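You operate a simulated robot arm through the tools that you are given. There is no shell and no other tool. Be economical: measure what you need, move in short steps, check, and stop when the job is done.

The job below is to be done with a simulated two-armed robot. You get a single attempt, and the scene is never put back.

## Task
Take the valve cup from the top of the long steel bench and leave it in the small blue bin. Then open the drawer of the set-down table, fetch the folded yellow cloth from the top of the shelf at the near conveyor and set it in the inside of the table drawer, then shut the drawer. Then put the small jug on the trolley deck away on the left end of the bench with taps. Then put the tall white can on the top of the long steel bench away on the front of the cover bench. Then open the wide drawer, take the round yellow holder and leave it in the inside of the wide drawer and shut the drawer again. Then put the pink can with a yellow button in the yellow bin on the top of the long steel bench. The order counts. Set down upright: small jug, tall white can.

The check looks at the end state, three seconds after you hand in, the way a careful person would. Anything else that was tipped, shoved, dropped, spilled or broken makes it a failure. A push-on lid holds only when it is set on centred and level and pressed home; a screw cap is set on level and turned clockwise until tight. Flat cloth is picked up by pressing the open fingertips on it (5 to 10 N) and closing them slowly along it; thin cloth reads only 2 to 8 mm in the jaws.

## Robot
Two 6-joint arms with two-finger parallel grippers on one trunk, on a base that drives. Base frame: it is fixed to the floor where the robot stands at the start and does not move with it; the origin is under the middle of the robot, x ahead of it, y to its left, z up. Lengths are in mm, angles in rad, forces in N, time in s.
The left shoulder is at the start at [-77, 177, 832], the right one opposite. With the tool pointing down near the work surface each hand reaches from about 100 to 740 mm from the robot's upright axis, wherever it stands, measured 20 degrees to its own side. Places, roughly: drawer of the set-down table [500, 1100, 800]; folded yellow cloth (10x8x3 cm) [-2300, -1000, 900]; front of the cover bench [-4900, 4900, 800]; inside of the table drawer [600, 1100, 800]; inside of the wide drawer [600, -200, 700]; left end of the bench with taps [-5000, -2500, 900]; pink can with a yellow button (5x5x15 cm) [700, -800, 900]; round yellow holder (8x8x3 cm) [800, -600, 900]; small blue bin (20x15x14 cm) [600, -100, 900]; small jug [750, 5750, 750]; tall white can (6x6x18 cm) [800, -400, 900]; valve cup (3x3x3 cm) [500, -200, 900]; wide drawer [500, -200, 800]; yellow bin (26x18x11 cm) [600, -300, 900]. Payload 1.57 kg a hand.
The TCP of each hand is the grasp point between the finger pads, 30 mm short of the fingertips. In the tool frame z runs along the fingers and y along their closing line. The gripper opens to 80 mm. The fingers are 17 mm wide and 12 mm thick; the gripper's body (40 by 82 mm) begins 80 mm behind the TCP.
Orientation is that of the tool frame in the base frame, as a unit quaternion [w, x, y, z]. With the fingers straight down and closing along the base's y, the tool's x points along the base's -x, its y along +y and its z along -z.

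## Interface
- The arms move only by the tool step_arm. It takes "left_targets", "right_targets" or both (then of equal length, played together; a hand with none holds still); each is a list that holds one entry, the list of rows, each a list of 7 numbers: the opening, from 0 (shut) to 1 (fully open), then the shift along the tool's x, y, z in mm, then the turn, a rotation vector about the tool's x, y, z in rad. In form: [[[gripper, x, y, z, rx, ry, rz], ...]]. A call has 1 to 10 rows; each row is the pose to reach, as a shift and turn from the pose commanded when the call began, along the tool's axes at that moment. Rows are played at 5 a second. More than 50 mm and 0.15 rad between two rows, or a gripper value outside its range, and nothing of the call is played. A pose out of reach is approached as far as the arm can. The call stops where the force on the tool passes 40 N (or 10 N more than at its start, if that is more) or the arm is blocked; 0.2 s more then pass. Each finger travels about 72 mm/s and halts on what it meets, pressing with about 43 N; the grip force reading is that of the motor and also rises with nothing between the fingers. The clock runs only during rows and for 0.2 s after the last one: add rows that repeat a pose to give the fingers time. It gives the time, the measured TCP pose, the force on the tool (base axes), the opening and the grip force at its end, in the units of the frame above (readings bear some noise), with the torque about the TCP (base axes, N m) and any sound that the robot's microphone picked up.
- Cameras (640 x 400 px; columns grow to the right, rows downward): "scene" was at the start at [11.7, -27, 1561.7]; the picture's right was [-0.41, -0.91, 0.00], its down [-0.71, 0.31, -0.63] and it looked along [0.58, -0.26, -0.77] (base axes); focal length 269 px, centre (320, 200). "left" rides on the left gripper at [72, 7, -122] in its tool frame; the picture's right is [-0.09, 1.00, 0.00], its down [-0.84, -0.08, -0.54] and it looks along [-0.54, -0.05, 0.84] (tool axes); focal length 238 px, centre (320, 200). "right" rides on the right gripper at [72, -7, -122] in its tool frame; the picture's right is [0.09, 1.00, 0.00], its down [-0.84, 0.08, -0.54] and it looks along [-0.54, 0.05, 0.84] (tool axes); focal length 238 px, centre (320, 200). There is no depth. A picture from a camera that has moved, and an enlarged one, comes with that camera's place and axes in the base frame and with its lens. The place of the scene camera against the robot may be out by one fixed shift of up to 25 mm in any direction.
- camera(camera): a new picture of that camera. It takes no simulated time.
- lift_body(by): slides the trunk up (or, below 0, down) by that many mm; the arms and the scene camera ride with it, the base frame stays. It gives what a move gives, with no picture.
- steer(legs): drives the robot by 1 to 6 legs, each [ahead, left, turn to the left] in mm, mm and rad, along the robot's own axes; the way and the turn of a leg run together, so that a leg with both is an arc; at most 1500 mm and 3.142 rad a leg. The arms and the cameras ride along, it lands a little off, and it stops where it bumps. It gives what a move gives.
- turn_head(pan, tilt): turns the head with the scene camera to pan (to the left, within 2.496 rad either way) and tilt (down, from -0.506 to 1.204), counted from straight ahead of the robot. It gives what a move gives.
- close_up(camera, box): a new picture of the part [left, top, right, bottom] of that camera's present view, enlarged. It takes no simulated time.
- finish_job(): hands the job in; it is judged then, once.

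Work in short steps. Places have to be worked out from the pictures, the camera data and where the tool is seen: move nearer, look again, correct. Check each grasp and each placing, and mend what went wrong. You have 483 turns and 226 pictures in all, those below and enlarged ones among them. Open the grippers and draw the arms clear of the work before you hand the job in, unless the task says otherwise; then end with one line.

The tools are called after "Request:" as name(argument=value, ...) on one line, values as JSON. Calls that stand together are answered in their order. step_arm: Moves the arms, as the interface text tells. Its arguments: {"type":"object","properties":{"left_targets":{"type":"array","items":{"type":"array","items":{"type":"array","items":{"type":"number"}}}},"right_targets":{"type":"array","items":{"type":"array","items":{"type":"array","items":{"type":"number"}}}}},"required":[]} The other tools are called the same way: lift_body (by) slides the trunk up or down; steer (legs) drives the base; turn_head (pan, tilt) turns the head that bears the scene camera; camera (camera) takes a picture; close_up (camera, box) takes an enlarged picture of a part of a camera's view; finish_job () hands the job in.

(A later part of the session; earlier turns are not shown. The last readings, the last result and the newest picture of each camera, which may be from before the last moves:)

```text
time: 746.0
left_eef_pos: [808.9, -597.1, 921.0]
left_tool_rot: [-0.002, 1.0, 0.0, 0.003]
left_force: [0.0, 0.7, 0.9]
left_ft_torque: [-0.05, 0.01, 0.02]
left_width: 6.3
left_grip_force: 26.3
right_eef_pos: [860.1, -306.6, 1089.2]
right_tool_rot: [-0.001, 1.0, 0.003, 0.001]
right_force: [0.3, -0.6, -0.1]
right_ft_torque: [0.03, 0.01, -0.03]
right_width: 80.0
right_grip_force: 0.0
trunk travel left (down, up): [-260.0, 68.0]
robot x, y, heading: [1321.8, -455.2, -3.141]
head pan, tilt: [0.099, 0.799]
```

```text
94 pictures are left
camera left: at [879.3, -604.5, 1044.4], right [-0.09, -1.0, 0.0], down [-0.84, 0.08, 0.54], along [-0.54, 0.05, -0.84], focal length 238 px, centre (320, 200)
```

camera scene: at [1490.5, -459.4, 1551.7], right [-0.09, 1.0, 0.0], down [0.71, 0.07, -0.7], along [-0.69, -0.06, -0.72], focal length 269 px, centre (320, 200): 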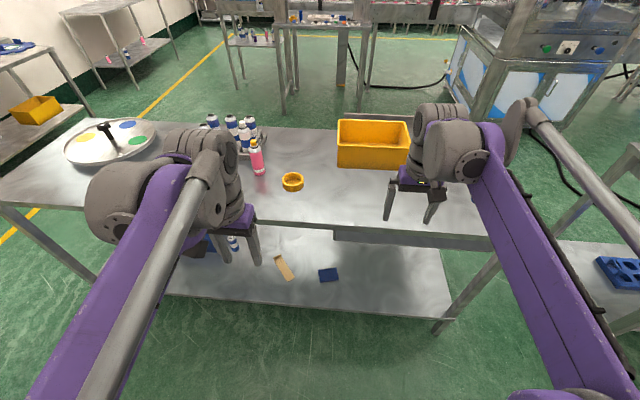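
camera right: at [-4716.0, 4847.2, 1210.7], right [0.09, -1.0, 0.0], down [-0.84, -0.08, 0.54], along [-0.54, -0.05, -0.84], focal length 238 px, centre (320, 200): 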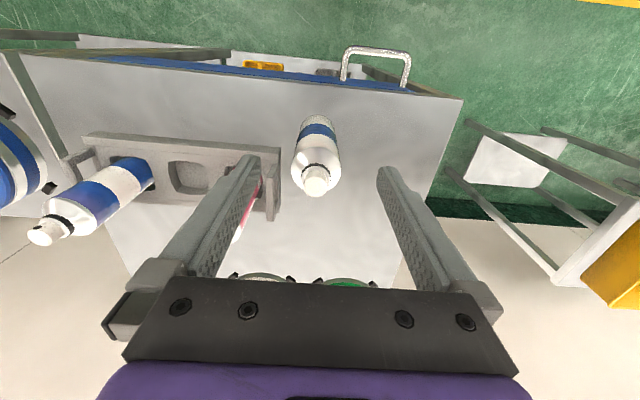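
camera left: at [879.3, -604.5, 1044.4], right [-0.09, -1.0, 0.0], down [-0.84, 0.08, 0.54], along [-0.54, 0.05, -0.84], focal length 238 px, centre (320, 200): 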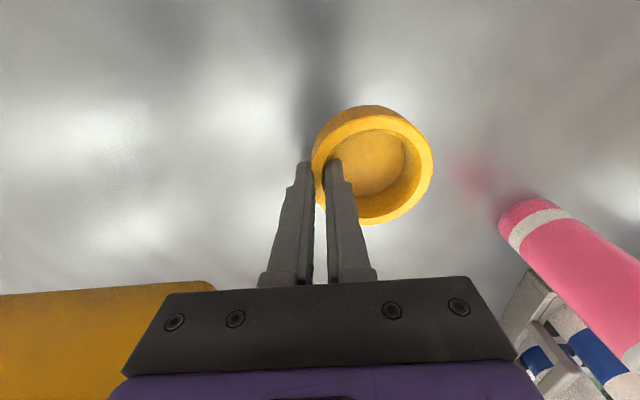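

Gripped the wall (6 mm). I lift 25 mm and check.

Request:
step_arm(left_targets=[[[0.0, 0, 0, -8, 0, 0, 0], [0.0, 0, 0, -25, 0, 0, 0], [0.0, 0, 0, -25, 0, 0, 0]]])

Request:
camera(camera="left")

Request:
close_up(camera="scene", box=[200, 140, 380, 260])

```text
time: 746.8
left_eef_pos: [808.0, -596.6, 947.7]
left_tool_rot: [-0.003, 1.0, 0.0, 0.003]
left_force: [0.5, 0.2, 0.0]
left_ft_torque: [0.01, 0.0, -0.02]
left_width: 6.1
left_grip_force: 26.4
right_eef_pos: [859.6, -306.7, 1087.0]
right_tool_rot: [0.0, 1.0, 0.001, 0.002]
right_force: [-0.1, 0.6, -0.2]
right_ft_torque: [0.01, -0.01, 0.0]
right_width: 80.1
right_grip_force: 0.0
trunk travel left (down, up): [-260.0, 68.0]
robot x, y, heading: [1320.5, -451.4, -3.137]
head pan, tilt: [0.099, 0.799]
```

```text
93 pictures are left
camera left: at [879.0, -604.5, 1069.2], right [-0.09, -1.0, 0.0], down [-0.84, 0.08, 0.54], along [-0.54, 0.05, -0.84], focal length 238 px, centre (320, 200)
```

left: 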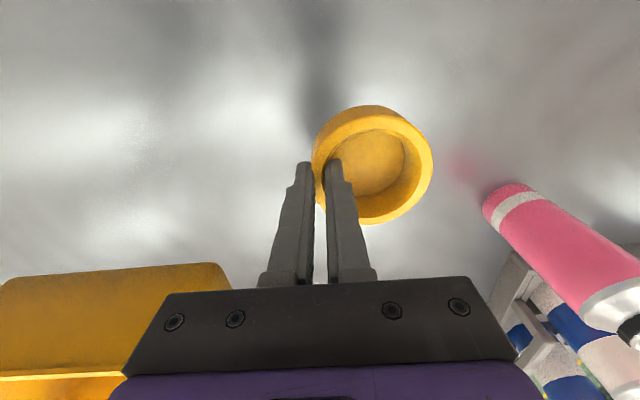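

```text
3.33 times, centred on (290, 200) of scene
camera zoom: at [1261.9, -459.3, 1551.7], right [-0.1, 0.99, 0.0], down [0.71, 0.07, -0.7], along [-0.69, -0.07, -0.72], focal length 897 px, centre (420, 200)
```

zoom: 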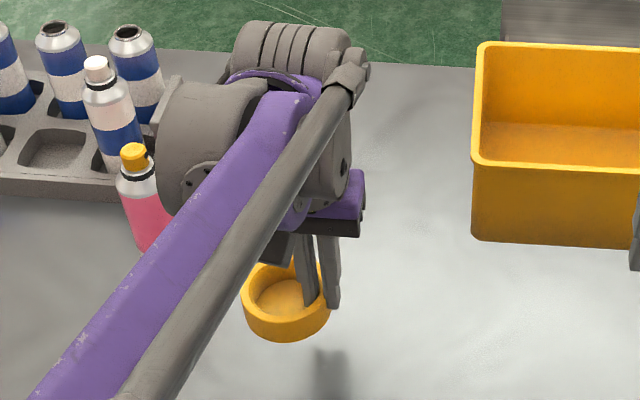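

The holder is held level. I lift it up and pull back, then drive around to the drawer.

Request:
step_arm(left_targets=[[[0.0, 0, 0, -40, 0, 0, 0], [0.0, 10, 0, -85, 0, 0, 0], [0.0, 30, 0, -125, 0, 0, 0], [0.0, 70, 0, -150, 0, 0, 0], [0.0, 115, 0, -160, 0, 0, 0], [0.0, 160, 0, -160, 0, 0, 0], [0.0, 195, 0, -160, 0, 0, 0]]], right_targets=[[[0.8, 20, 0, 0, 0, 0, 0], [0.6, 40, 0, 0, 0, 0, 0], [0.6, 60, 0, 0, 0, 0, 0], [0.6, 80, 0, 0, 0, 0, 0], [0.6, 100, 0, 0, 0, 0, 0], [0.6, 120, 0, 0, 0, 0, 0], [0.6, 140, 0, 0, 0, 0, 0]]])

Request:
steer(legs=[[-220, 0, 0], [0, 1100, 0], [0, 1030, 0], [0, 0, -3.14], [-1000, 0, 0], [-1030, 0, 0]])

```text
time: 748.4
left_eef_pos: [1005.6, -597.3, 1108.6]
left_tool_rot: [-0.001, 1.0, 0.001, 0.001]
left_force: [0.7, 0.5, 0.3]
left_ft_torque: [0.01, 0.03, -0.03]
left_width: 6.2
left_grip_force: 26.1
right_eef_pos: [999.8, -307.3, 1088.7]
right_tool_rot: [0.0, 1.0, 0.002, 0.001]
right_force: [0.4, 0.2, -0.2]
right_ft_torque: [0.0, 0.02, -0.01]
right_width: 47.8
right_grip_force: 0.0
trunk travel left (down, up): [-260.0, 68.0]
robot x, y, heading: [1321.7, -453.0, -3.14]
head pan, tilt: [0.099, 0.799]
```

```text
time: 785.6
left_eef_pos: [-150.5, -2379.9, 1106.9]
left_tool_rot: [-0.003, 0.018, 1.0, -0.001]
left_force: [0.3, 0.0, -0.9]
left_ft_torque: [-0.02, 0.0, 0.0]
left_width: 6.3
left_grip_force: 25.7
right_eef_pos: [-155.9, -2670.1, 1088.1]
right_tool_rot: [-0.002, 0.016, 1.0, -0.001]
right_force: [-0.6, -0.1, 0.3]
right_ft_torque: [0.04, 0.02, 0.02]
right_width: 48.2
right_grip_force: 0.1
trunk travel left (down, up): [-260.0, 68.0]
robot x, y, heading: [-474.0, -2507.7, -0.036]
head pan, tilt: [0.099, 0.799]
```

Request:
steer(legs=[[0, 1100, 0.036], [0, 1060, 0]])

Request:
camera(camera="scene")

```text
time: 804.8
left_eef_pos: [-138.9, -203.2, 1107.4]
left_tool_rot: [-0.002, 0.003, 1.0, -0.002]
left_force: [-0.7, -0.2, -1.0]
left_ft_torque: [0.0, -0.04, 0.01]
left_width: 6.3
left_grip_force: 25.9
right_eef_pos: [-137.0, -492.1, 1088.3]
right_tool_rot: [-0.001, 0.001, 1.0, -0.001]
right_force: [0.4, 0.2, -0.6]
right_ft_torque: [-0.02, -0.01, 0.02]
right_width: 48.0
right_grip_force: 0.1
trunk travel left (down, up): [-260.0, 68.0]
robot x, y, heading: [-461.3, -340.1, -0.002]
head pan, tilt: [0.099, 0.799]
```

```text
91 pictures are left
camera scene: at [-433.2, -330.4, 1551.7], right [0.1, -1.0, 0.0], down [-0.71, -0.07, -0.7], along [0.69, 0.07, -0.72], focal length 269 px, centre (320, 200)
```

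scene: 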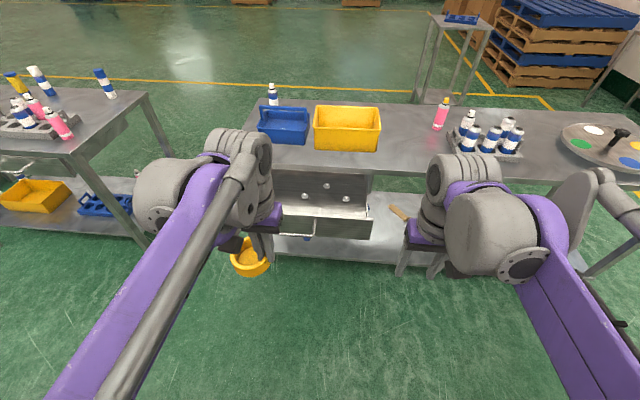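

I drive up to the drawer.

Request:
steer(legs=[[315, 0, 0]])

Request:
step_arm(left_targets=[[[0.0, -40, -5, 0, 0, 0, 0], [0.0, -80, -10, 20, 0, 0, 0], [0.0, -80, -10, 65, 0, 0, 0], [0.0, -80, -10, 110, 0, 0, 0], [0.0, -80, -10, 110, 0, 0, 0]]])

Request:
camera(camera="left")

```text
time: 806.9
left_eef_pos: [172.2, -204.2, 1107.6]
left_tool_rot: [-0.003, 0.004, 1.0, -0.002]
left_force: [-0.1, -0.1, -0.4]
left_ft_torque: [0.0, 0.02, 0.01]
left_width: 6.0
left_grip_force: 25.8
right_eef_pos: [175.1, -493.1, 1087.4]
right_tool_rot: [-0.001, 0.002, 1.0, -0.001]
right_force: [0.3, -0.2, -0.3]
right_ft_torque: [-0.01, -0.01, -0.02]
right_width: 47.7
right_grip_force: 0.2
trunk travel left (down, up): [-260.0, 68.0]
robot x, y, heading: [-144.2, -346.0, -0.009]
head pan, tilt: [0.099, 0.799]
```

```text
time: 808.1
left_eef_pos: [253.3, -214.3, 997.0]
left_tool_rot: [-0.003, 0.003, 1.0, -0.002]
left_force: [-0.1, -0.5, -1.2]
left_ft_torque: [-0.01, 0.04, 0.03]
left_width: 5.9
left_grip_force: 25.7
right_eef_pos: [175.2, -493.7, 1087.4]
right_tool_rot: [-0.002, 0.002, 1.0, 0.001]
right_force: [0.0, -0.3, -0.7]
right_ft_torque: [-0.03, -0.02, -0.02]
right_width: 48.3
right_grip_force: 0.0
trunk travel left (down, up): [-260.0, 68.0]
robot x, y, heading: [-144.8, -341.1, 0.0]
head pan, tilt: [0.099, 0.799]
```

```text
90 pictures are left
camera left: at [181.0, -208.5, 1120.3], right [0.1, 1.0, 0.0], down [0.84, -0.08, 0.54], along [0.54, -0.06, -0.84], focal length 238 px, centre (320, 200)
```

left: 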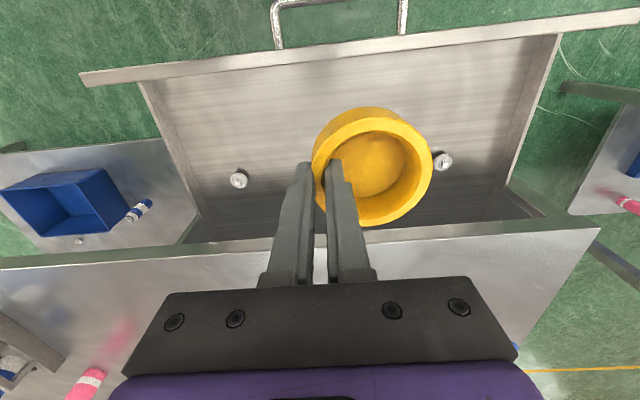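

Holder centre is about [245,-184]; parts stay clear at x>335. I shift 8 mm ahead and lower toward the floor.

Request:
step_arm(left_targets=[[[0.0, -8, 0, 20, 0, 0, 0], [0.0, -8, 0, 65, 0, 0, 0], [0.0, -8, 0, 110, 0, 0, 0], [0.0, -8, 0, 150, 0, 0, 0], [0.0, -8, 0, 185, 0, 0, 0], [0.0, -8, 0, 185, 0, 0, 0]]])

Request:
camera(camera="left")

```text
time: 809.5
left_eef_pos: [259.7, -214.7, 812.2]
left_tool_rot: [-0.003, 0.004, 1.0, -0.002]
left_force: [0.7, -0.1, -1.7]
left_ft_torque: [-0.05, 0.0, 0.0]
left_width: 6.0
left_grip_force: 26.6
right_eef_pos: [174.0, -493.6, 1088.1]
right_tool_rot: [-0.002, 0.002, 1.0, -0.001]
right_force: [-0.3, 0.6, -0.5]
right_ft_torque: [0.01, 0.02, 0.03]
right_width: 48.1
right_grip_force: 0.1
trunk travel left (down, up): [-260.0, 68.0]
robot x, y, heading: [-140.5, -342.6, -0.003]
head pan, tilt: [0.099, 0.799]
```

```text
89 pictures are left
camera left: at [188.3, -208.2, 935.8], right [0.1, 1.0, 0.0], down [0.84, -0.08, 0.54], along [0.54, -0.06, -0.84], focal length 238 px, centre (320, 200)
```

left: 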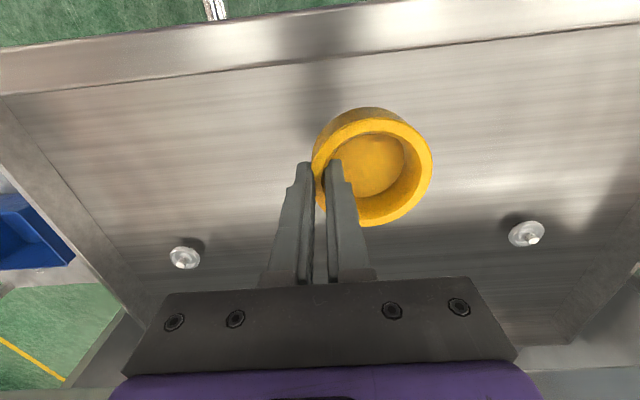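

Request:
step_arm(left_targets=[[[0.0, 0, 0, 5, 0, 0, 0], [0.0, 0, 0, 10, 0, 0, 0], [0.0, 0, 0, 10, 0, 0, 0]]])

Request:
step_arm(left_targets=[[[0.0, 0, 0, 4, 0, 0, 0], [0.0, 0, 0, 8, 0, 0, 0], [0.0, 0, 0, 8, 0, 0, 0]]])

```text
time: 810.3
left_eef_pos: [259.5, -216.5, 802.2]
left_tool_rot: [-0.002, 0.004, 1.0, -0.002]
left_force: [-0.3, -0.5, 0.0]
left_ft_torque: [-0.03, -0.02, 0.02]
left_width: 6.4
left_grip_force: 26.1
right_eef_pos: [175.1, -493.3, 1088.8]
right_tool_rot: [-0.002, 0.001, 1.0, 0.0]
right_force: [0.6, -0.3, 0.5]
right_ft_torque: [-0.02, 0.0, 0.0]
right_width: 48.0
right_grip_force: 0.0
trunk travel left (down, up): [-260.0, 68.0]
robot x, y, heading: [-143.4, -345.3, -0.007]
head pan, tilt: [0.099, 0.799]
```

```text
time: 811.1
left_eef_pos: [259.4, -216.1, 794.7]
left_tool_rot: [-0.003, 0.004, 1.0, -0.002]
left_force: [0.2, 0.6, -1.0]
left_ft_torque: [-0.02, 0.02, 0.01]
left_width: 6.2
left_grip_force: 26.0
right_eef_pos: [175.4, -493.6, 1089.0]
right_tool_rot: [-0.001, 0.002, 1.0, 0.0]
right_force: [-0.3, 0.0, 0.6]
right_ft_torque: [0.01, 0.02, -0.01]
right_width: 48.1
right_grip_force: 0.0
trunk travel left (down, up): [-260.0, 68.0]
robot x, y, heading: [-144.6, -344.7, -0.006]
head pan, tilt: [0.099, 0.799]
```

Request:
step_arm(left_targets=[[[0.0, 0, 0, 4, 0, 0, 0], [0.0, 0, 0, 7, 0, 0, 0], [0.0, 0, 0, 7, 0, 0, 0]]])

Request:
step_arm(left_targets=[[[0.0, 0, 0, 4, 0, 0, 0], [0.0, 0, 0, 7, 0, 0, 0], [0.0, 0, 0, 7, 0, 0, 0]]])

```text
time: 811.9
left_eef_pos: [257.0, -214.7, 788.2]
left_tool_rot: [-0.001, 0.003, 1.0, -0.002]
left_force: [0.4, 1.4, 22.4]
left_ft_torque: [0.17, -0.01, 0.01]
left_width: 6.3
left_grip_force: 26.2
right_eef_pos: [174.5, -493.9, 1087.5]
right_tool_rot: [-0.001, 0.001, 1.0, 0.0]
right_force: [0.3, -0.2, -0.2]
right_ft_torque: [0.01, -0.02, 0.03]
right_width: 48.1
right_grip_force: 0.1
trunk travel left (down, up): [-260.0, 68.0]
robot x, y, heading: [-140.4, -343.7, -0.0]
head pan, tilt: [0.099, 0.799]
```

```text
time: 812.5
left_eef_pos: [258.5, -215.7, 782.4]
left_tool_rot: [-0.002, 0.004, 1.0, 0.0]
left_force: [-0.5, 0.7, 28.6]
left_ft_torque: [0.38, 0.07, 0.01]
left_width: 6.2
left_grip_force: 26.1
right_eef_pos: [174.2, -494.3, 1087.3]
right_tool_rot: [-0.001, 0.002, 1.0, 0.0]
right_force: [0.6, 0.7, 0.5]
right_ft_torque: [0.01, -0.02, 0.01]
right_width: 48.2
right_grip_force: 0.1
trunk travel left (down, up): [-260.0, 68.0]
robot x, y, heading: [-143.4, -339.1, -0.001]
head pan, tilt: [0.099, 0.799]
stopped in row 2 (left hand): the force on the tool passed its limit at 48 N (the readings are from after the stop); the commanded pose is now the measured one
```

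The holder is on the drawer floor (contact). I open to 30 mm and lift straight out.

Request:
step_arm(left_targets=[[[0.1, 0, 0, -1, 0, 0, 0], [0.25, 0, 0, -1, 0, 0, 0], [0.38, 0, 0, -1, 0, 0, 0], [0.38, 0, 0, -1, 0, 0, 0], [0.38, 0, 0, -30, 0, 0, 0], [0.38, 0, 0, -75, 0, 0, 0], [0.38, 0, 0, -120, 0, 0, 0], [0.38, 0, 0, -165, 0, 0, 0], [0.38, 0, 0, -210, 0, 0, 0]]])

Request:
camera(camera="left")

```text
time: 814.5
left_eef_pos: [259.9, -213.7, 991.8]
left_tool_rot: [-0.001, 0.004, 1.0, -0.002]
left_force: [-0.4, -0.1, 0.3]
left_ft_torque: [0.03, 0.01, 0.0]
left_width: 30.4
left_grip_force: 0.0
right_eef_pos: [174.5, -494.1, 1087.3]
right_tool_rot: [-0.002, 0.003, 1.0, 0.0]
right_force: [0.1, -0.2, -0.2]
right_ft_torque: [-0.02, 0.01, -0.01]
right_width: 47.7
right_grip_force: 0.1
trunk travel left (down, up): [-260.0, 68.0]
robot x, y, heading: [-143.7, -343.3, -0.004]
head pan, tilt: [0.099, 0.799]
```

```text
88 pictures are left
camera left: at [188.1, -207.6, 1114.9], right [0.1, 1.0, 0.0], down [0.84, -0.08, 0.54], along [0.54, -0.06, -0.84], focal length 238 px, centre (320, 200)
```

left: 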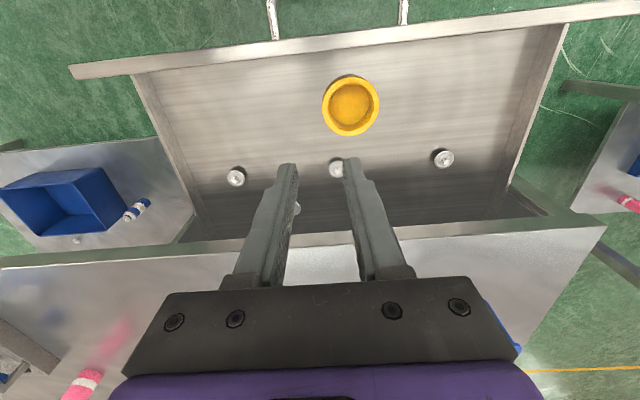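

The holder lies in the drawer; the small parts are untouched. I bring the closed hand in front of the handle.

Request:
step_arm(left_targets=[[[0.2, 40, 8, -5, 0, 0, 0], [0.0, 80, 16, -5, 0, 0, 0], [0.0, 120, 24, -5, 0, 0, 0], [0.0, 155, 28, -5, 0, 0, 0], [0.0, 165, 30, 30, 0, 0, 0], [0.0, 165, 30, 75, 0, 0, 0], [0.0, 165, 30, 95, 0, 0, 0]]])

Request:
camera(camera="left")

```text
time: 816.1
left_eef_pos: [94.6, -184.0, 897.1]
left_tool_rot: [-0.004, 0.004, 1.0, -0.002]
left_force: [0.1, 0.2, 0.5]
left_ft_torque: [0.01, -0.04, 0.01]
left_width: 0.1
left_grip_force: 21.4
right_eef_pos: [175.3, -494.5, 1088.3]
right_tool_rot: [-0.002, 0.002, 1.0, 0.0]
right_force: [0.0, 1.0, 0.5]
right_ft_torque: [0.02, 0.0, 0.0]
right_width: 48.0
right_grip_force: 0.1
trunk travel left (down, up): [-260.0, 68.0]
robot x, y, heading: [-142.4, -340.3, -0.009]
head pan, tilt: [0.099, 0.799]
```

```text
87 pictures are left
camera left: at [23.0, -177.0, 1019.7], right [0.1, 1.0, 0.0], down [0.84, -0.08, 0.54], along [0.54, -0.06, -0.84], focal length 238 px, centre (320, 200)
```

left: 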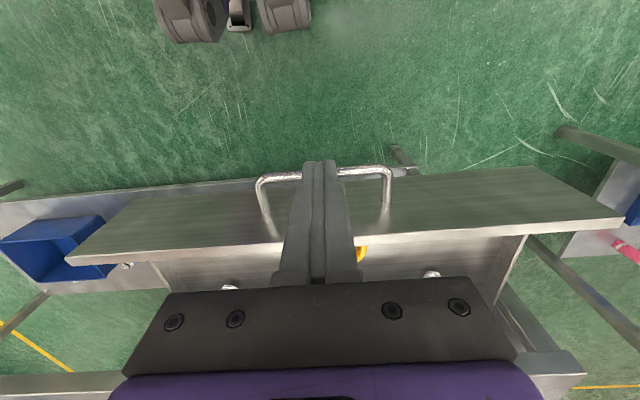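

I lower to z≈805 and push gently.

Request:
step_arm(left_targets=[[[0.0, 0, 0, 45, 0, 0, 0], [0.0, 0, 0, 91, 0, 0, 0], [0.0, -15, 0, 91, 0, 0, 0], [0.0, -35, 0, 91, 0, 0, 0], [0.0, -57, 0, 91, 0, 0, 0], [0.0, -79, 0, 91, 0, 0, 0], [0.0, -101, 0, 91, 0, 0, 0], [0.0, -123, 0, 91, 0, 0, 0], [0.0, -145, 0, 91, 0, 0, 0], [0.0, -165, 0, 91, 0, 0, 0]]])

Request:
step_arm(left_targets=[[[0.0, -20, 0, 0, 0, 0, 0], [0.0, -40, 0, 0, 0, 0, 0], [0.0, -60, 0, 0, 0, 0, 0], [0.0, -75, 0, 0, 0, 0, 0], [0.0, -87, 0, 0, 0, 0, 0], [0.0, -95, 0, 0, 0, 0, 0], [0.0, -102, 0, 0, 0, 0, 0], [0.0, -108, 0, 0, 0, 0, 0]]])

Request:
camera(camera="left")

```text
time: 818.3
left_eef_pos: [260.9, -185.2, 805.0]
left_tool_rot: [-0.003, 0.003, 1.0, -0.002]
left_force: [-0.3, 0.2, -0.7]
left_ft_torque: [0.01, 0.03, -0.02]
left_width: 0.0
left_grip_force: 21.3
right_eef_pos: [175.7, -493.9, 1087.3]
right_tool_rot: [-0.001, 0.002, 1.0, 0.0]
right_force: [0.3, -0.7, 0.0]
right_ft_torque: [-0.01, 0.0, 0.01]
right_width: 47.9
right_grip_force: 0.1
trunk travel left (down, up): [-260.0, 68.0]
robot x, y, heading: [-146.0, -348.1, -0.005]
head pan, tilt: [0.099, 0.799]
```

```text
time: 819.9
left_eef_pos: [353.9, -186.0, 806.3]
left_tool_rot: [-0.011, 0.004, 1.0, -0.001]
left_force: [-20.1, -0.3, 6.6]
left_ft_torque: [-0.06, 0.28, -0.04]
left_width: 0.0
left_grip_force: 21.4
right_eef_pos: [174.3, -492.2, 1088.1]
right_tool_rot: [-0.002, 0.001, 1.0, 0.001]
right_force: [0.4, 0.2, 0.6]
right_ft_torque: [-0.03, 0.04, -0.01]
right_width: 48.2
right_grip_force: 0.0
trunk travel left (down, up): [-260.0, 68.0]
robot x, y, heading: [-144.7, -343.0, -0.008]
head pan, tilt: [0.099, 0.799]
stopped in row 8 (left hand): the force on the tool passed its limit at 45 N (the readings are from after the stop); the commanded pose is now the measured one
```

```text
86 pictures are left
camera left: at [285.6, -178.8, 929.3], right [0.1, 1.0, 0.0], down [0.85, -0.08, 0.52], along [0.52, -0.06, -0.85], focal length 238 px, centre (320, 200)
```

left: 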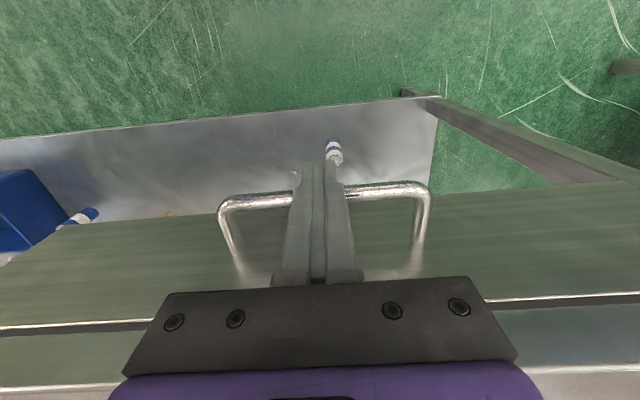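

The drawer is shut. I retract the left hand, back off and drive around to the far side for the pink can.

Request:
step_arm(left_targets=[[[0.0, 40, 0, 0, 0, 0.02, 0], [0.0, 60, 0, -40, 0, 0.02, 0], [0.0, 70, 0, -85, 0, 0.02, 0], [0.0, 80, 0, -130, 0, 0.02, 0], [0.0, 90, 0, -175, 0, 0.02, 0], [0.2, 100, 0, -220, 0, 0.02, 0], [0.3, 110, 0, -265, 0, 0.02, 0], [0.3, 120, 0, -300, 0, 0.02, 0]]])

Request:
steer(legs=[[-350, 0, 0.008], [0, -1150, 0], [0, -1100, 0], [1000, 0, 0], [1040, 0, 0], [0, 0, 3.14]])

```text
time: 821.7
left_eef_pos: [241.4, -181.8, 1107.3]
left_tool_rot: [-0.018, 0.003, 1.0, -0.002]
left_force: [0.3, 0.4, 0.1]
left_ft_torque: [-0.04, -0.01, 0.0]
left_width: 23.6
left_grip_force: 0.0
right_eef_pos: [174.6, -493.3, 1087.5]
right_tool_rot: [-0.001, 0.001, 1.0, 0.0]
right_force: [-0.8, 0.4, 0.2]
right_ft_torque: [-0.01, -0.01, 0.03]
right_width: 48.2
right_grip_force: 0.0
trunk travel left (down, up): [-260.0, 68.0]
robot x, y, heading: [-142.6, -344.0, -0.004]
head pan, tilt: [0.099, 0.799]
```

```text
time: 860.6
left_eef_pos: [1174.9, -2765.5, 1106.9]
left_tool_rot: [-0.002, 1.0, -0.013, 0.018]
left_force: [0.3, 0.5, -0.3]
left_ft_torque: [0.0, 0.04, -0.02]
left_width: 24.0
left_grip_force: 0.1
right_eef_pos: [1248.5, -2457.0, 1088.3]
right_tool_rot: [0.0, 1.0, -0.01, 0.002]
right_force: [0.9, 0.7, 0.3]
right_ft_torque: [0.02, -0.04, 0.0]
right_width: 47.9
right_grip_force: 0.0
trunk travel left (down, up): [-260.0, 68.0]
robot x, y, heading: [1566.5, -2614.5, 3.111]
head pan, tilt: [0.099, 0.799]
```

Request:
steer(legs=[[0, -1000, 0.03], [0, -1010, 0], [240, 0, 0]])

Request:
step_arm(left_targets=[[[0.6, 0, 0, 0, 0, -0.018, 0], [1.0, 0, 0, 0, 0, -0.036, 0], [1.0, 0, 0, 0, 0, -0.036, 0]]])

Request:
camera(camera="scene")

Request:
camera(camera="left")

```text
time: 879.9
left_eef_pos: [939.9, -760.8, 1106.6]
left_tool_rot: [-0.002, 1.0, 0.0, 0.019]
left_force: [0.1, 0.5, 0.4]
left_ft_torque: [-0.04, 0.0, 0.04]
left_width: 24.0
left_grip_force: 0.1
right_eef_pos: [1005.2, -450.0, 1088.0]
right_tool_rot: [-0.001, 1.0, 0.002, 0.001]
right_force: [1.1, -0.8, -0.1]
right_ft_torque: [0.02, 0.0, 0.01]
right_width: 48.0
right_grip_force: 0.2
trunk travel left (down, up): [-260.0, 68.0]
robot x, y, heading: [1327.2, -598.2, -3.138]
head pan, tilt: [0.099, 0.799]
```

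```text
time: 880.7
left_eef_pos: [940.2, -760.8, 1106.7]
left_tool_rot: [-0.002, 1.0, -0.001, 0.0]
left_force: [-0.2, 0.2, 0.9]
left_ft_torque: [0.02, 0.02, -0.01]
left_width: 80.0
left_grip_force: 0.1
right_eef_pos: [1005.0, -449.9, 1088.6]
right_tool_rot: [0.0, 1.0, 0.002, 0.001]
right_force: [0.6, -0.4, -0.5]
right_ft_torque: [0.01, -0.03, -0.02]
right_width: 47.8
right_grip_force: 0.0
trunk travel left (down, up): [-260.0, 68.0]
robot x, y, heading: [1324.0, -597.3, -3.142]
head pan, tilt: [0.099, 0.799]
```

```text
85 pictures are left
camera scene: at [1268.9, -602.2, 1551.7], right [-0.1, 0.99, 0.0], down [0.71, 0.07, -0.7], along [-0.69, -0.07, -0.72], focal length 269 px, centre (320, 200)
```

scene: 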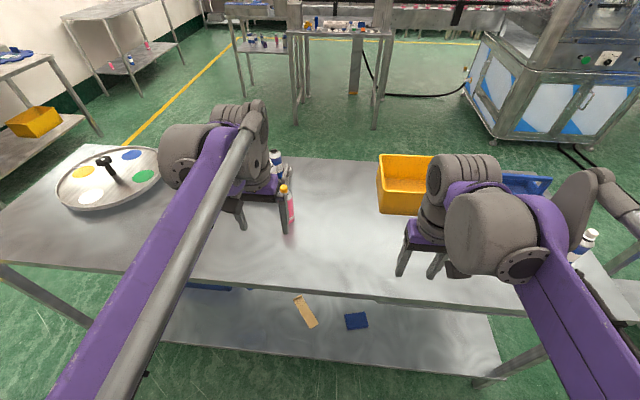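

```text
84 pictures are left
camera left: at [1011.9, -768.5, 1229.4], right [-0.09, -1.0, 0.0], down [-0.84, 0.08, 0.54], along [-0.54, 0.05, -0.84], focal length 238 px, centre (320, 200)
```

left: 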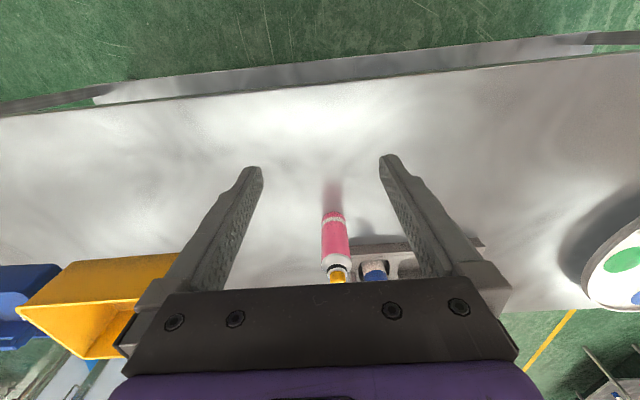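

Pink can at about [731,-769], its rack corner at about [708,-796]. I move above with the jaw at 68 mm, and look.

Request:
step_arm(left_targets=[[[0.85, -40, 2, 0, 0, 0, 0], [0.85, -80, 4, 0, 0, 0, 0], [0.85, -120, 6, 0, 0, 0, 0], [0.85, -160, 8, 5, 0, 0, 0], [0.85, -190, 8, 10, 0, 0, 0], [0.85, -190, 8, 10, 0, 0, 0]]])

Request:
camera(camera="left")

Request:
close_up(camera="scene", box=[180, 100, 360, 260])

```text
time: 882.1
left_eef_pos: [750.5, -769.2, 1096.3]
left_tool_rot: [-0.001, 1.0, -0.001, 0.0]
left_force: [0.0, -0.6, -0.1]
left_ft_torque: [0.04, 0.0, 0.0]
left_width: 68.1
left_grip_force: 0.1
right_eef_pos: [1005.6, -450.1, 1088.4]
right_tool_rot: [0.0, 1.0, 0.002, 0.001]
right_force: [0.9, -0.4, 0.8]
right_ft_torque: [0.02, 0.03, 0.01]
right_width: 48.0
right_grip_force: 0.1
trunk travel left (down, up): [-260.0, 68.0]
robot x, y, heading: [1326.5, -597.5, -3.14]
head pan, tilt: [0.099, 0.799]
```

```text
83 pictures are left
camera left: at [822.0, -776.2, 1219.0], right [-0.09, -1.0, 0.0], down [-0.84, 0.08, 0.54], along [-0.54, 0.05, -0.84], focal length 238 px, centre (320, 200)
```

left: 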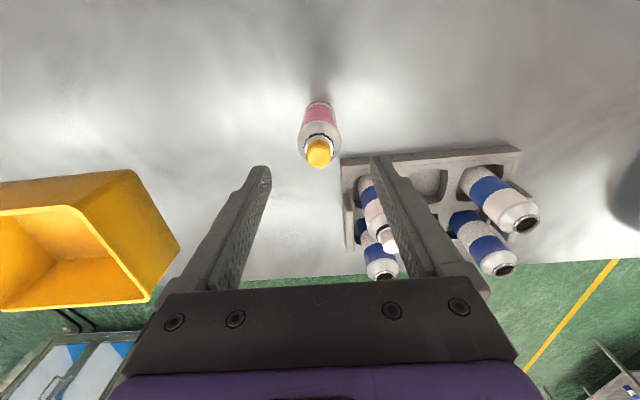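

```text
2.50 times, centred on (270, 180) of scene
camera zoom: at [1269.7, -602.2, 1551.7], right [-0.1, 0.99, 0.0], down [0.71, 0.07, -0.7], along [-0.69, -0.07, -0.72], focal length 673 px, centre (445, 250)
```

zoom: 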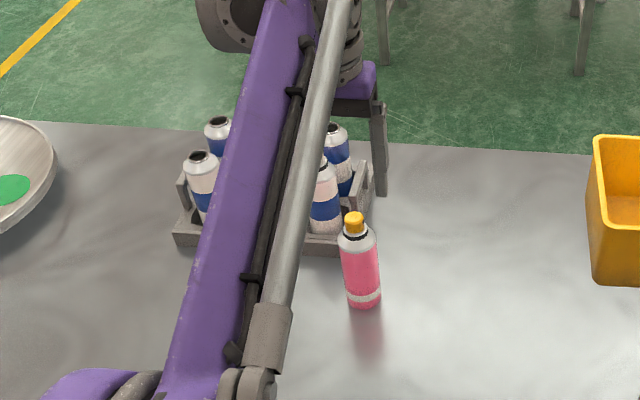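

The can's axis is about [739,-768], top z≈1010. I shift 11 mm and descend to z≈945.

Request:
step_arm(left_targets=[[[0.85, -11, -1, 0, 0, 0, 0], [0.85, -11, -1, 45, 0, 0, 0], [0.85, -11, -1, 80, 0, 0, 0], [0.85, -11, -1, 80, 0, 0, 0]]])

Request:
camera(camera="left")

```text
time: 883.1
left_eef_pos: [738.7, -767.2, 1016.2]
left_tool_rot: [-0.002, 1.0, 0.0, -0.001]
left_force: [1.2, -0.8, -0.4]
left_ft_torque: [0.03, 0.02, -0.01]
left_width: 67.9
left_grip_force: 0.1
right_eef_pos: [1005.9, -450.0, 1088.0]
right_tool_rot: [-0.001, 1.0, 0.003, 0.002]
right_force: [0.2, 0.4, 0.1]
right_ft_torque: [0.02, 0.03, -0.01]
right_width: 48.2
right_grip_force: 0.0
trunk travel left (down, up): [-260.0, 68.0]
robot x, y, heading: [1326.8, -596.8, -3.142]
head pan, tilt: [0.099, 0.799]
```

```text
81 pictures are left
camera left: at [810.3, -774.4, 1139.2], right [-0.09, -1.0, 0.0], down [-0.84, 0.08, 0.54], along [-0.54, 0.05, -0.84], focal length 238 px, centre (320, 200)
```

left: 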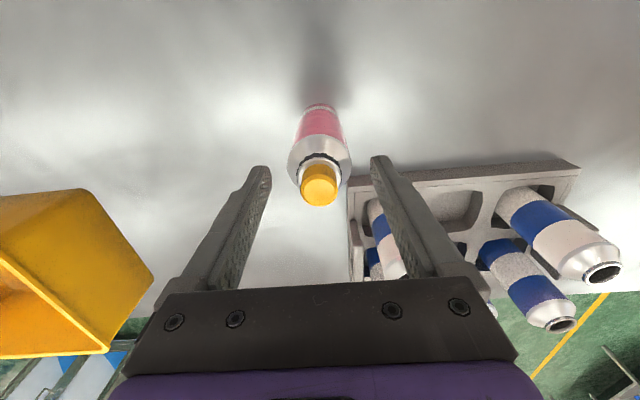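

Axis x≈743, top ≈1025. I shift 4 mm back, descend to z≈958 and close.

Request:
step_arm(left_targets=[[[0.85, 4, 0, 0, 0, 0, 0], [0.85, 4, 0, 30, 0, 0, 0], [0.85, 4, 0, 58, 0, 0, 0], [0.85, 4, 0, 58, 0, 0, 0]]])

Request:
camera(camera="left")

```text
time: 884.1
left_eef_pos: [744.1, -766.7, 958.9]
left_tool_rot: [-0.002, 1.0, -0.002, 0.0]
left_force: [-1.1, 0.5, 0.6]
left_ft_torque: [-0.01, -0.01, 0.01]
left_width: 68.2
left_grip_force: 0.0
right_eef_pos: [1005.4, -449.7, 1088.8]
right_tool_rot: [0.0, 1.0, 0.002, 0.002]
right_force: [0.5, -0.5, -0.1]
right_ft_torque: [-0.02, 0.0, -0.01]
right_width: 48.0
right_grip_force: 0.1
trunk travel left (down, up): [-260.0, 68.0]
robot x, y, heading: [1324.5, -598.7, -3.143]
head pan, tilt: [0.099, 0.799]
```

```text
80 pictures are left
camera left: at [815.1, -774.5, 1081.7], right [-0.09, -1.0, 0.0], down [-0.84, 0.08, 0.54], along [-0.54, 0.05, -0.84], focal length 238 px, centre (320, 200)
```

left: 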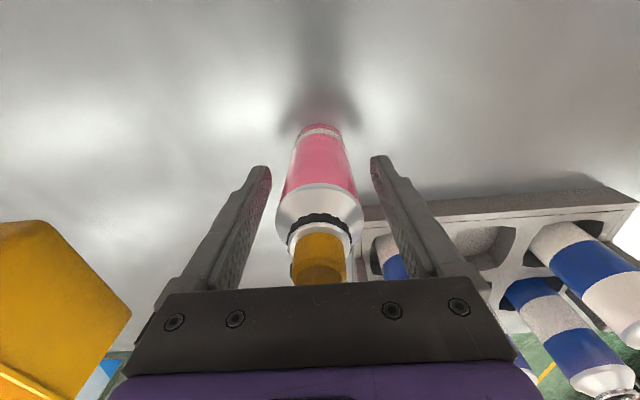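

The pink can is well between the fingers. Close.

Request:
step_arm(left_targets=[[[0.7, 0, 0, 0, 0, 0, 0], [0.6, 0, 0, 0, 0, 0, 0], [0.5, 0, 0, 0, 0, 0, 0], [0.42, 0, 0, 0, 0, 0, 0], [0.4, 0, 0, 0, 0, 0, 0]]])

Request:
step_arm(left_targets=[[[0.4, 0, 0, -10, 0, 0, 0], [0.4, 0, 0, -30, 0, 0, 0], [0.4, 3, 0, -30, 0, 0, 0]]])

Request:
camera(camera="left")

```text
time: 885.3
left_eef_pos: [742.3, -766.7, 959.3]
left_tool_rot: [-0.001, 1.0, -0.001, 0.0]
left_force: [0.4, -0.5, 0.6]
left_ft_torque: [-0.11, 0.03, 0.03]
left_width: 43.9
left_grip_force: 43.3
right_eef_pos: [1004.2, -449.8, 1087.2]
right_tool_rot: [0.001, 1.0, 0.002, 0.002]
right_force: [0.1, -0.1, 0.2]
right_ft_torque: [0.01, 0.02, 0.01]
right_width: 47.9
right_grip_force: 0.1
trunk travel left (down, up): [-260.0, 68.0]
robot x, y, heading: [1323.3, -595.8, -3.138]
head pan, tilt: [0.099, 0.799]
```

```text
time: 886.1
left_eef_pos: [745.3, -767.2, 988.3]
left_tool_rot: [-0.002, 1.0, 0.0, 0.0]
left_force: [-0.7, 0.0, -1.1]
left_ft_torque: [-0.01, 0.0, 0.04]
left_width: 44.1
left_grip_force: 43.1
right_eef_pos: [1004.0, -448.6, 1086.8]
right_tool_rot: [0.0, 1.0, 0.002, 0.001]
right_force: [0.0, -0.1, 0.6]
right_ft_torque: [0.03, -0.02, -0.02]
right_width: 47.7
right_grip_force: 0.0
trunk travel left (down, up): [-260.0, 68.0]
robot x, y, heading: [1323.7, -596.5, -3.14]
head pan, tilt: [0.099, 0.799]
```

```text
79 pictures are left
camera left: at [817.8, -774.5, 1112.0], right [-0.09, -1.0, 0.0], down [-0.84, 0.08, 0.54], along [-0.54, 0.05, -0.84], focal length 238 px, centre (320, 200)
```

left: 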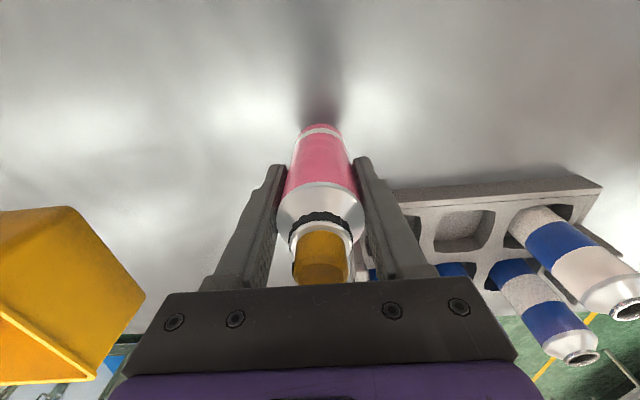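

Held (44 mm). I lift and pull back, then drive around to the front.

Request:
step_arm(left_targets=[[[0.4, 5, 0, -35, 0, 0, 0], [0.4, 20, 0, -75, 0, 0, 0], [0.4, 50, 0, -105, 0, 0, 0], [0.4, 90, 0, -120, 0, 0, 0], [0.4, 135, 0, -120, 0, 0, 0], [0.4, 180, 0, -120, 0, 0, 0], [0.4, 220, 0, -120, 0, 0, 0]]])

Request:
steer(legs=[[-240, 0, 0], [0, 1000, 0], [0, 1000, 0], [0, 0, -3.14], [-1000, 0, 0], [-1030, 0, 0]])

```text
time: 887.7
left_eef_pos: [967.3, -765.4, 1109.7]
left_tool_rot: [-0.002, 1.0, -0.002, -0.001]
left_force: [0.0, -0.1, -1.0]
left_ft_torque: [-0.02, -0.02, 0.0]
left_width: 43.8
left_grip_force: 43.1
right_eef_pos: [1006.8, -450.2, 1087.3]
right_tool_rot: [0.0, 1.0, 0.002, 0.001]
right_force: [-0.5, -0.1, -0.2]
right_ft_torque: [0.0, 0.01, 0.02]
right_width: 48.1
right_grip_force: 0.1
trunk travel left (down, up): [-260.0, 68.0]
robot x, y, heading: [1324.5, -598.9, -3.137]
head pan, tilt: [0.099, 0.799]
```

```text
time: 923.8
left_eef_pos: [-114.4, -2410.1, 1109.5]
left_tool_rot: [0.0, -0.004, 1.0, -0.002]
left_force: [-0.2, 0.2, -0.6]
left_ft_torque: [0.01, -0.03, -0.04]
left_width: 43.8
left_grip_force: 42.5
right_eef_pos: [-149.7, -2727.1, 1087.7]
right_tool_rot: [-0.001, -0.005, 1.0, -0.001]
right_force: [0.3, 0.5, 0.4]
right_ft_torque: [-0.02, 0.03, -0.02]
right_width: 47.9
right_grip_force: 0.2
trunk travel left (down, up): [-260.0, 68.0]
robot x, y, heading: [-473.9, -2584.4, 0.012]
head pan, tilt: [0.099, 0.799]
```

Request:
steer(legs=[[0, 1000, -0.012], [0, 1085, 0], [440, 0, 0]])

Request:
camera(camera="left")

Request:
camera(camera="scene")

```text
time: 944.6
left_eef_pos: [316.4, -322.0, 1109.3]
left_tool_rot: [0.0, 0.002, 1.0, -0.002]
left_force: [0.9, -0.1, -0.6]
left_ft_torque: [0.04, 0.01, -0.02]
left_width: 43.9
left_grip_force: 42.8
right_eef_pos: [278.2, -638.5, 1087.5]
right_tool_rot: [-0.002, -0.001, 1.0, 0.0]
right_force: [-0.4, 0.2, 0.8]
right_ft_torque: [-0.03, -0.01, 0.01]
right_width: 47.8
right_grip_force: 0.0
trunk travel left (down, up): [-260.0, 68.0]
robot x, y, heading: [-46.6, -488.7, -0.003]
head pan, tilt: [0.099, 0.799]
```

```text
78 pictures are left
camera left: at [244.8, -314.7, 1232.0], right [0.1, 1.0, 0.0], down [0.84, -0.08, 0.54], along [0.54, -0.05, -0.84], focal length 238 px, centre (320, 200)
```

left: 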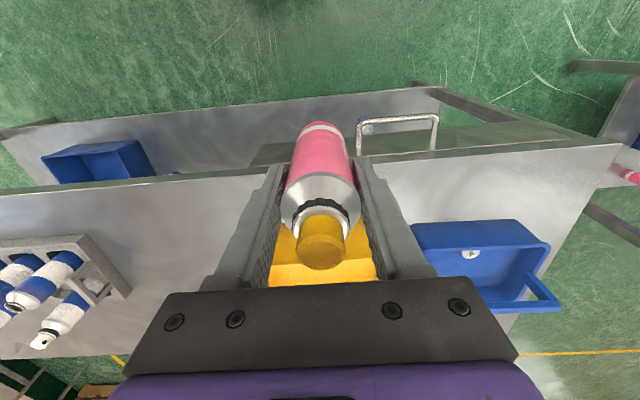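

```text
77 pictures are left
camera scene: at [-19.8, -477.2, 1551.7], right [0.1, -0.99, 0.0], down [-0.71, -0.07, -0.7], along [0.69, 0.07, -0.72], focal length 269 px, centre (320, 200)
```

scene: 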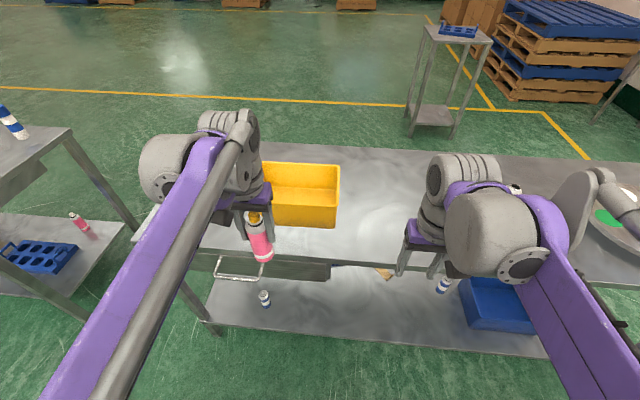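

I drive 95 mm ahead and carry the can over the yellow bin (centre about [598,-350]).

Request:
steer(legs=[[95, 0, 0]])

Request:
step_arm(left_targets=[[[0.4, -40, -6, 0, 0, 0, 0], [0.4, -80, -12, 0, 0, 0, 0], [0.4, -120, -18, 0, 0, 0, 0], [0.4, -155, -24, 0, 0, 0, 0], [0.4, -180, -28, 0, 0, 0, 0], [0.4, -180, -28, 0, 0, 0, 0]]])

Request:
camera(camera="left")

Request:
camera(camera="scene")

```text
time: 945.8
left_eef_pos: [409.9, -321.1, 1109.1]
left_tool_rot: [0.0, 0.001, 1.0, -0.002]
left_force: [-0.1, -0.8, -1.6]
left_ft_torque: [0.03, 0.03, 0.01]
left_width: 43.6
left_grip_force: 43.0
right_eef_pos: [370.4, -637.5, 1087.7]
right_tool_rot: [-0.002, -0.001, 1.0, 0.0]
right_force: [0.0, 0.0, 1.2]
right_ft_torque: [-0.02, 0.0, 0.0]
right_width: 48.2
right_grip_force: 0.1
trunk travel left (down, up): [-260.0, 68.0]
robot x, y, heading: [50.1, -489.8, 0.001]
head pan, tilt: [0.099, 0.799]
```

```text
time: 947.2
left_eef_pos: [588.7, -350.6, 1110.9]
left_tool_rot: [0.0, 0.002, 1.0, -0.001]
left_force: [-0.6, -0.9, -1.9]
left_ft_torque: [0.03, -0.02, -0.02]
left_width: 43.5
left_grip_force: 43.2
right_eef_pos: [369.3, -638.6, 1088.0]
right_tool_rot: [-0.002, 0.0, 1.0, 0.0]
right_force: [0.4, -0.4, 0.1]
right_ft_torque: [0.04, 0.0, 0.04]
right_width: 48.3
right_grip_force: 0.2
trunk travel left (down, up): [-260.0, 68.0]
robot x, y, heading: [50.5, -492.4, 0.001]
head pan, tilt: [0.099, 0.799]
```

```text
76 pictures are left
camera left: at [517.9, -343.3, 1232.3], right [0.1, 1.0, 0.0], down [0.84, -0.08, 0.54], along [0.54, -0.05, -0.84], focal length 238 px, centre (320, 200)
```

left: 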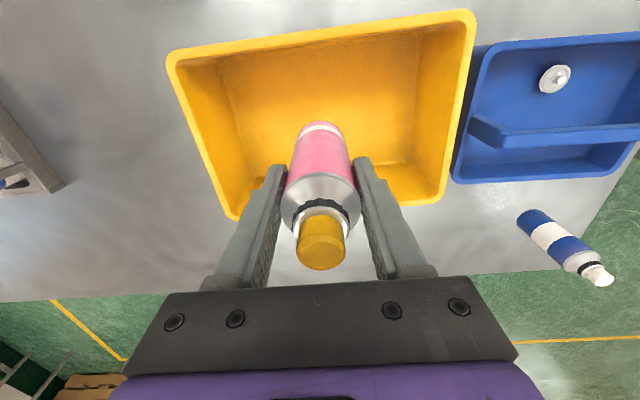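

```text
75 pictures are left
camera scene: at [73.2, -477.2, 1551.7], right [0.1, -0.99, 0.0], down [-0.71, -0.07, -0.7], along [0.69, 0.07, -0.72], focal length 269 px, centre (320, 200)
```

scene: 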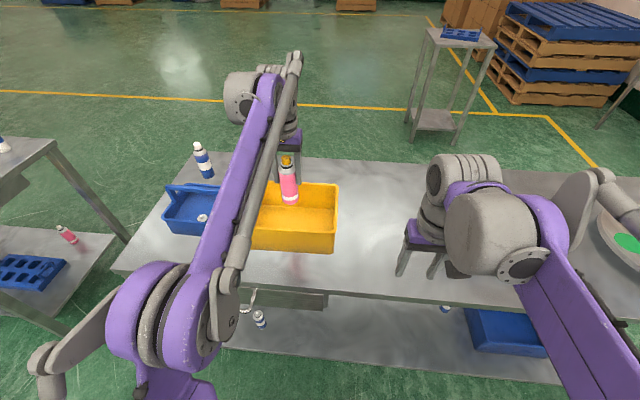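

The can is over the middle of the bin. I lower to z≈985, then feel for the floor.

Request:
step_arm(left_targets=[[[0.4, -6, 4, 30, 0, 0, 0], [0.4, -10, 6, 70, 0, 0, 0], [0.4, -10, 6, 105, 0, 0, 0], [0.4, -10, 6, 125, 0, 0, 0], [0.4, -10, 6, 125, 0, 0, 0]]])

Request:
step_arm(left_targets=[[[0.4, 0, 0, 5, 0, 0, 0], [0.4, 0, 0, 10, 0, 0, 0], [0.4, 0, 0, 10, 0, 0, 0]]])

```text
time: 948.4
left_eef_pos: [601.4, -345.5, 983.5]
left_tool_rot: [0.0, 0.002, 1.0, -0.002]
left_force: [1.2, 0.4, -1.4]
left_ft_torque: [-0.02, -0.05, 0.02]
left_width: 43.8
left_grip_force: 42.9
right_eef_pos: [370.3, -637.5, 1087.8]
right_tool_rot: [-0.002, -0.001, 1.0, -0.001]
right_force: [-0.2, 0.3, 0.2]
right_ft_torque: [0.0, -0.02, 0.0]
right_width: 47.9
right_grip_force: 0.0
trunk travel left (down, up): [-260.0, 68.0]
robot x, y, heading: [48.3, -492.3, 0.003]
head pan, tilt: [0.099, 0.799]
```

```text
time: 949.2
left_eef_pos: [599.9, -344.9, 976.0]
left_tool_rot: [0.002, 0.002, 1.0, -0.002]
left_force: [8.8, 1.7, 34.9]
left_ft_torque: [0.24, -0.62, 0.04]
left_width: 44.1
left_grip_force: 43.5
right_eef_pos: [369.1, -637.9, 1088.1]
right_tool_rot: [-0.001, 0.0, 1.0, 0.0]
right_force: [0.4, 0.1, -0.9]
right_ft_torque: [0.01, 0.0, 0.01]
right_width: 48.0
right_grip_force: 0.1
trunk travel left (down, up): [-260.0, 68.0]
robot x, y, heading: [51.6, -492.4, -0.001]
head pan, tilt: [0.099, 0.799]
```

Floor contact (35 N). I relax 2 mm, open and lift straight up.

Request:
step_arm(left_targets=[[[0.4, 0, 0, -3, 0, 0, 0], [0.6, 0, 0, -3, 0, 0, 0], [0.75, 0, 0, -3, 0, 0, 0], [0.85, 0, 0, -3, 0, 0, 0], [0.85, 0, 0, -3, 0, 0, 0], [0.85, 0, 0, -30, 0, 0, 0], [0.85, 0, 0, -70, 0, 0, 0], [0.85, 5, 0, -110, 0, 0, 0], [0.85, 20, 0, -120, 0, 0, 0]]])

Request:
camera(camera="left")

```text
time: 951.2
left_eef_pos: [579.5, -343.8, 1095.4]
left_tool_rot: [0.0, 0.002, 1.0, -0.002]
left_force: [-0.1, 0.0, -0.1]
left_ft_torque: [-0.03, -0.02, 0.01]
left_width: 68.0
left_grip_force: 0.1
right_eef_pos: [370.3, -638.7, 1088.2]
right_tool_rot: [-0.002, 0.0, 1.0, 0.0]
right_force: [0.1, 0.0, 1.0]
right_ft_torque: [-0.03, -0.04, -0.03]
right_width: 47.9
right_grip_force: 0.0
trunk travel left (down, up): [-260.0, 68.0]
robot x, y, heading: [49.4, -487.9, -0.001]
head pan, tilt: [0.099, 0.799]
```

```text
74 pictures are left
camera left: at [507.9, -338.0, 1217.7], right [0.1, 1.0, 0.0], down [0.84, -0.08, 0.54], along [0.54, -0.05, -0.84], focal length 238 px, centre (320, 200)
```

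left: 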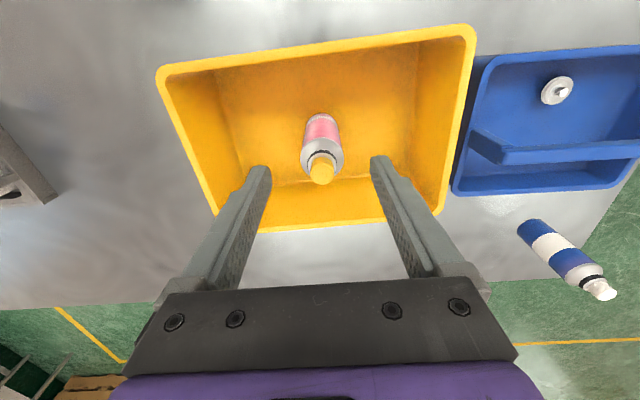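

The pink can stands in the yellow bin. I draw the arm back over the bench edge, back off, and take a final look.

Request:
step_arm(left_targets=[[[0.8, 40, 0, -5, 0, 0, 0], [0.8, 80, 0, -5, 0, 0, 0], [0.8, 120, 0, -5, 0, 0, 0], [0.8, 160, 0, -5, 0, 0, 0], [0.8, 200, 0, -5, 0, 0, 0], [0.8, 230, 10, -5, 0, 0, 0]]], right_targets=[[[0.8, 10, 0, 0, 0, 0, 0], [0.8, 20, 0, 0, 0, 0, 0], [0.8, 30, 0, 0, 0, 0, 0], [0.8, 40, 0, 0, 0, 0, 0], [0.8, 50, 0, 0, 0, 0, 0], [0.8, 60, 0, 0, 0, 0, 0]]])

Request:
steer(legs=[[-500, 0, 0]])

Request:
turn_head(pan=0.45, tilt=0.55)

Request:
camera(camera="scene")

```text
time: 952.6
left_eef_pos: [349.6, -333.7, 1099.7]
left_tool_rot: [0.0, 0.002, 1.0, -0.001]
left_force: [-0.1, 0.7, 0.7]
left_ft_torque: [0.01, -0.01, -0.05]
left_width: 64.0
left_grip_force: 0.2
right_eef_pos: [308.3, -638.3, 1088.0]
right_tool_rot: [0.0, -0.001, 1.0, 0.0]
right_force: [0.1, 0.3, 0.3]
right_ft_torque: [0.01, 0.0, 0.0]
right_width: 63.9
right_grip_force: 0.1
trunk travel left (down, up): [-260.0, 68.0]
robot x, y, heading: [50.8, -489.1, -0.001]
head pan, tilt: [0.099, 0.799]
```

```text
time: 955.5
left_eef_pos: [-148.7, -333.3, 1099.3]
left_tool_rot: [0.0, 0.004, 1.0, -0.002]
left_force: [0.5, -0.6, 0.4]
left_ft_torque: [-0.02, 0.01, -0.01]
left_width: 64.1
left_grip_force: 0.0
right_eef_pos: [-190.7, -637.6, 1087.4]
right_tool_rot: [-0.002, 0.001, 1.0, 0.0]
right_force: [0.7, 0.8, 0.0]
right_ft_torque: [0.0, 0.02, 0.0]
right_width: 64.0
right_grip_force: 0.1
trunk travel left (down, up): [-260.0, 68.0]
robot x, y, heading: [-450.2, -491.8, -0.004]
head pan, tilt: [0.099, 0.799]
```

```text
time: 956.3
left_eef_pos: [-148.3, -333.9, 1100.2]
left_tool_rot: [0.001, 0.003, 1.0, -0.001]
left_force: [0.6, 0.2, -0.1]
left_ft_torque: [0.0, 0.01, 0.0]
left_width: 64.1
left_grip_force: 0.0
right_eef_pos: [-189.5, -637.7, 1088.2]
right_tool_rot: [-0.002, 0.002, 1.0, 0.0]
right_force: [0.4, 0.4, 0.8]
right_ft_torque: [-0.01, 0.01, 0.0]
right_width: 64.2
right_grip_force: 0.1
trunk travel left (down, up): [-260.0, 68.0]
robot x, y, heading: [-448.2, -486.7, -0.005]
head pan, tilt: [0.45, 0.55]
```

```text
73 pictures are left
camera scene: at [-425.2, -445.7, 1573.0], right [0.43, -0.9, 0.0], down [-0.47, -0.23, -0.85], along [0.77, 0.37, -0.52], focal length 269 px, centre (320, 200)
```

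scene: 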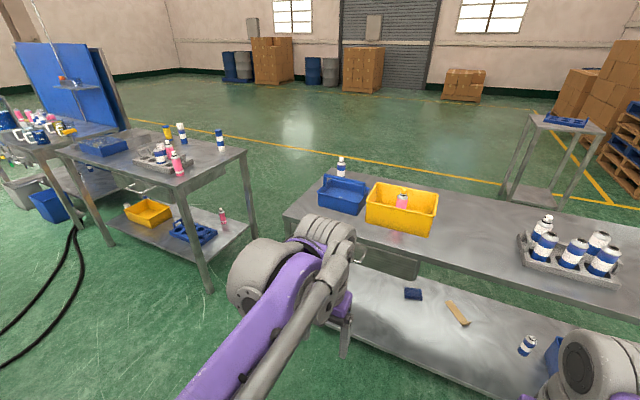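

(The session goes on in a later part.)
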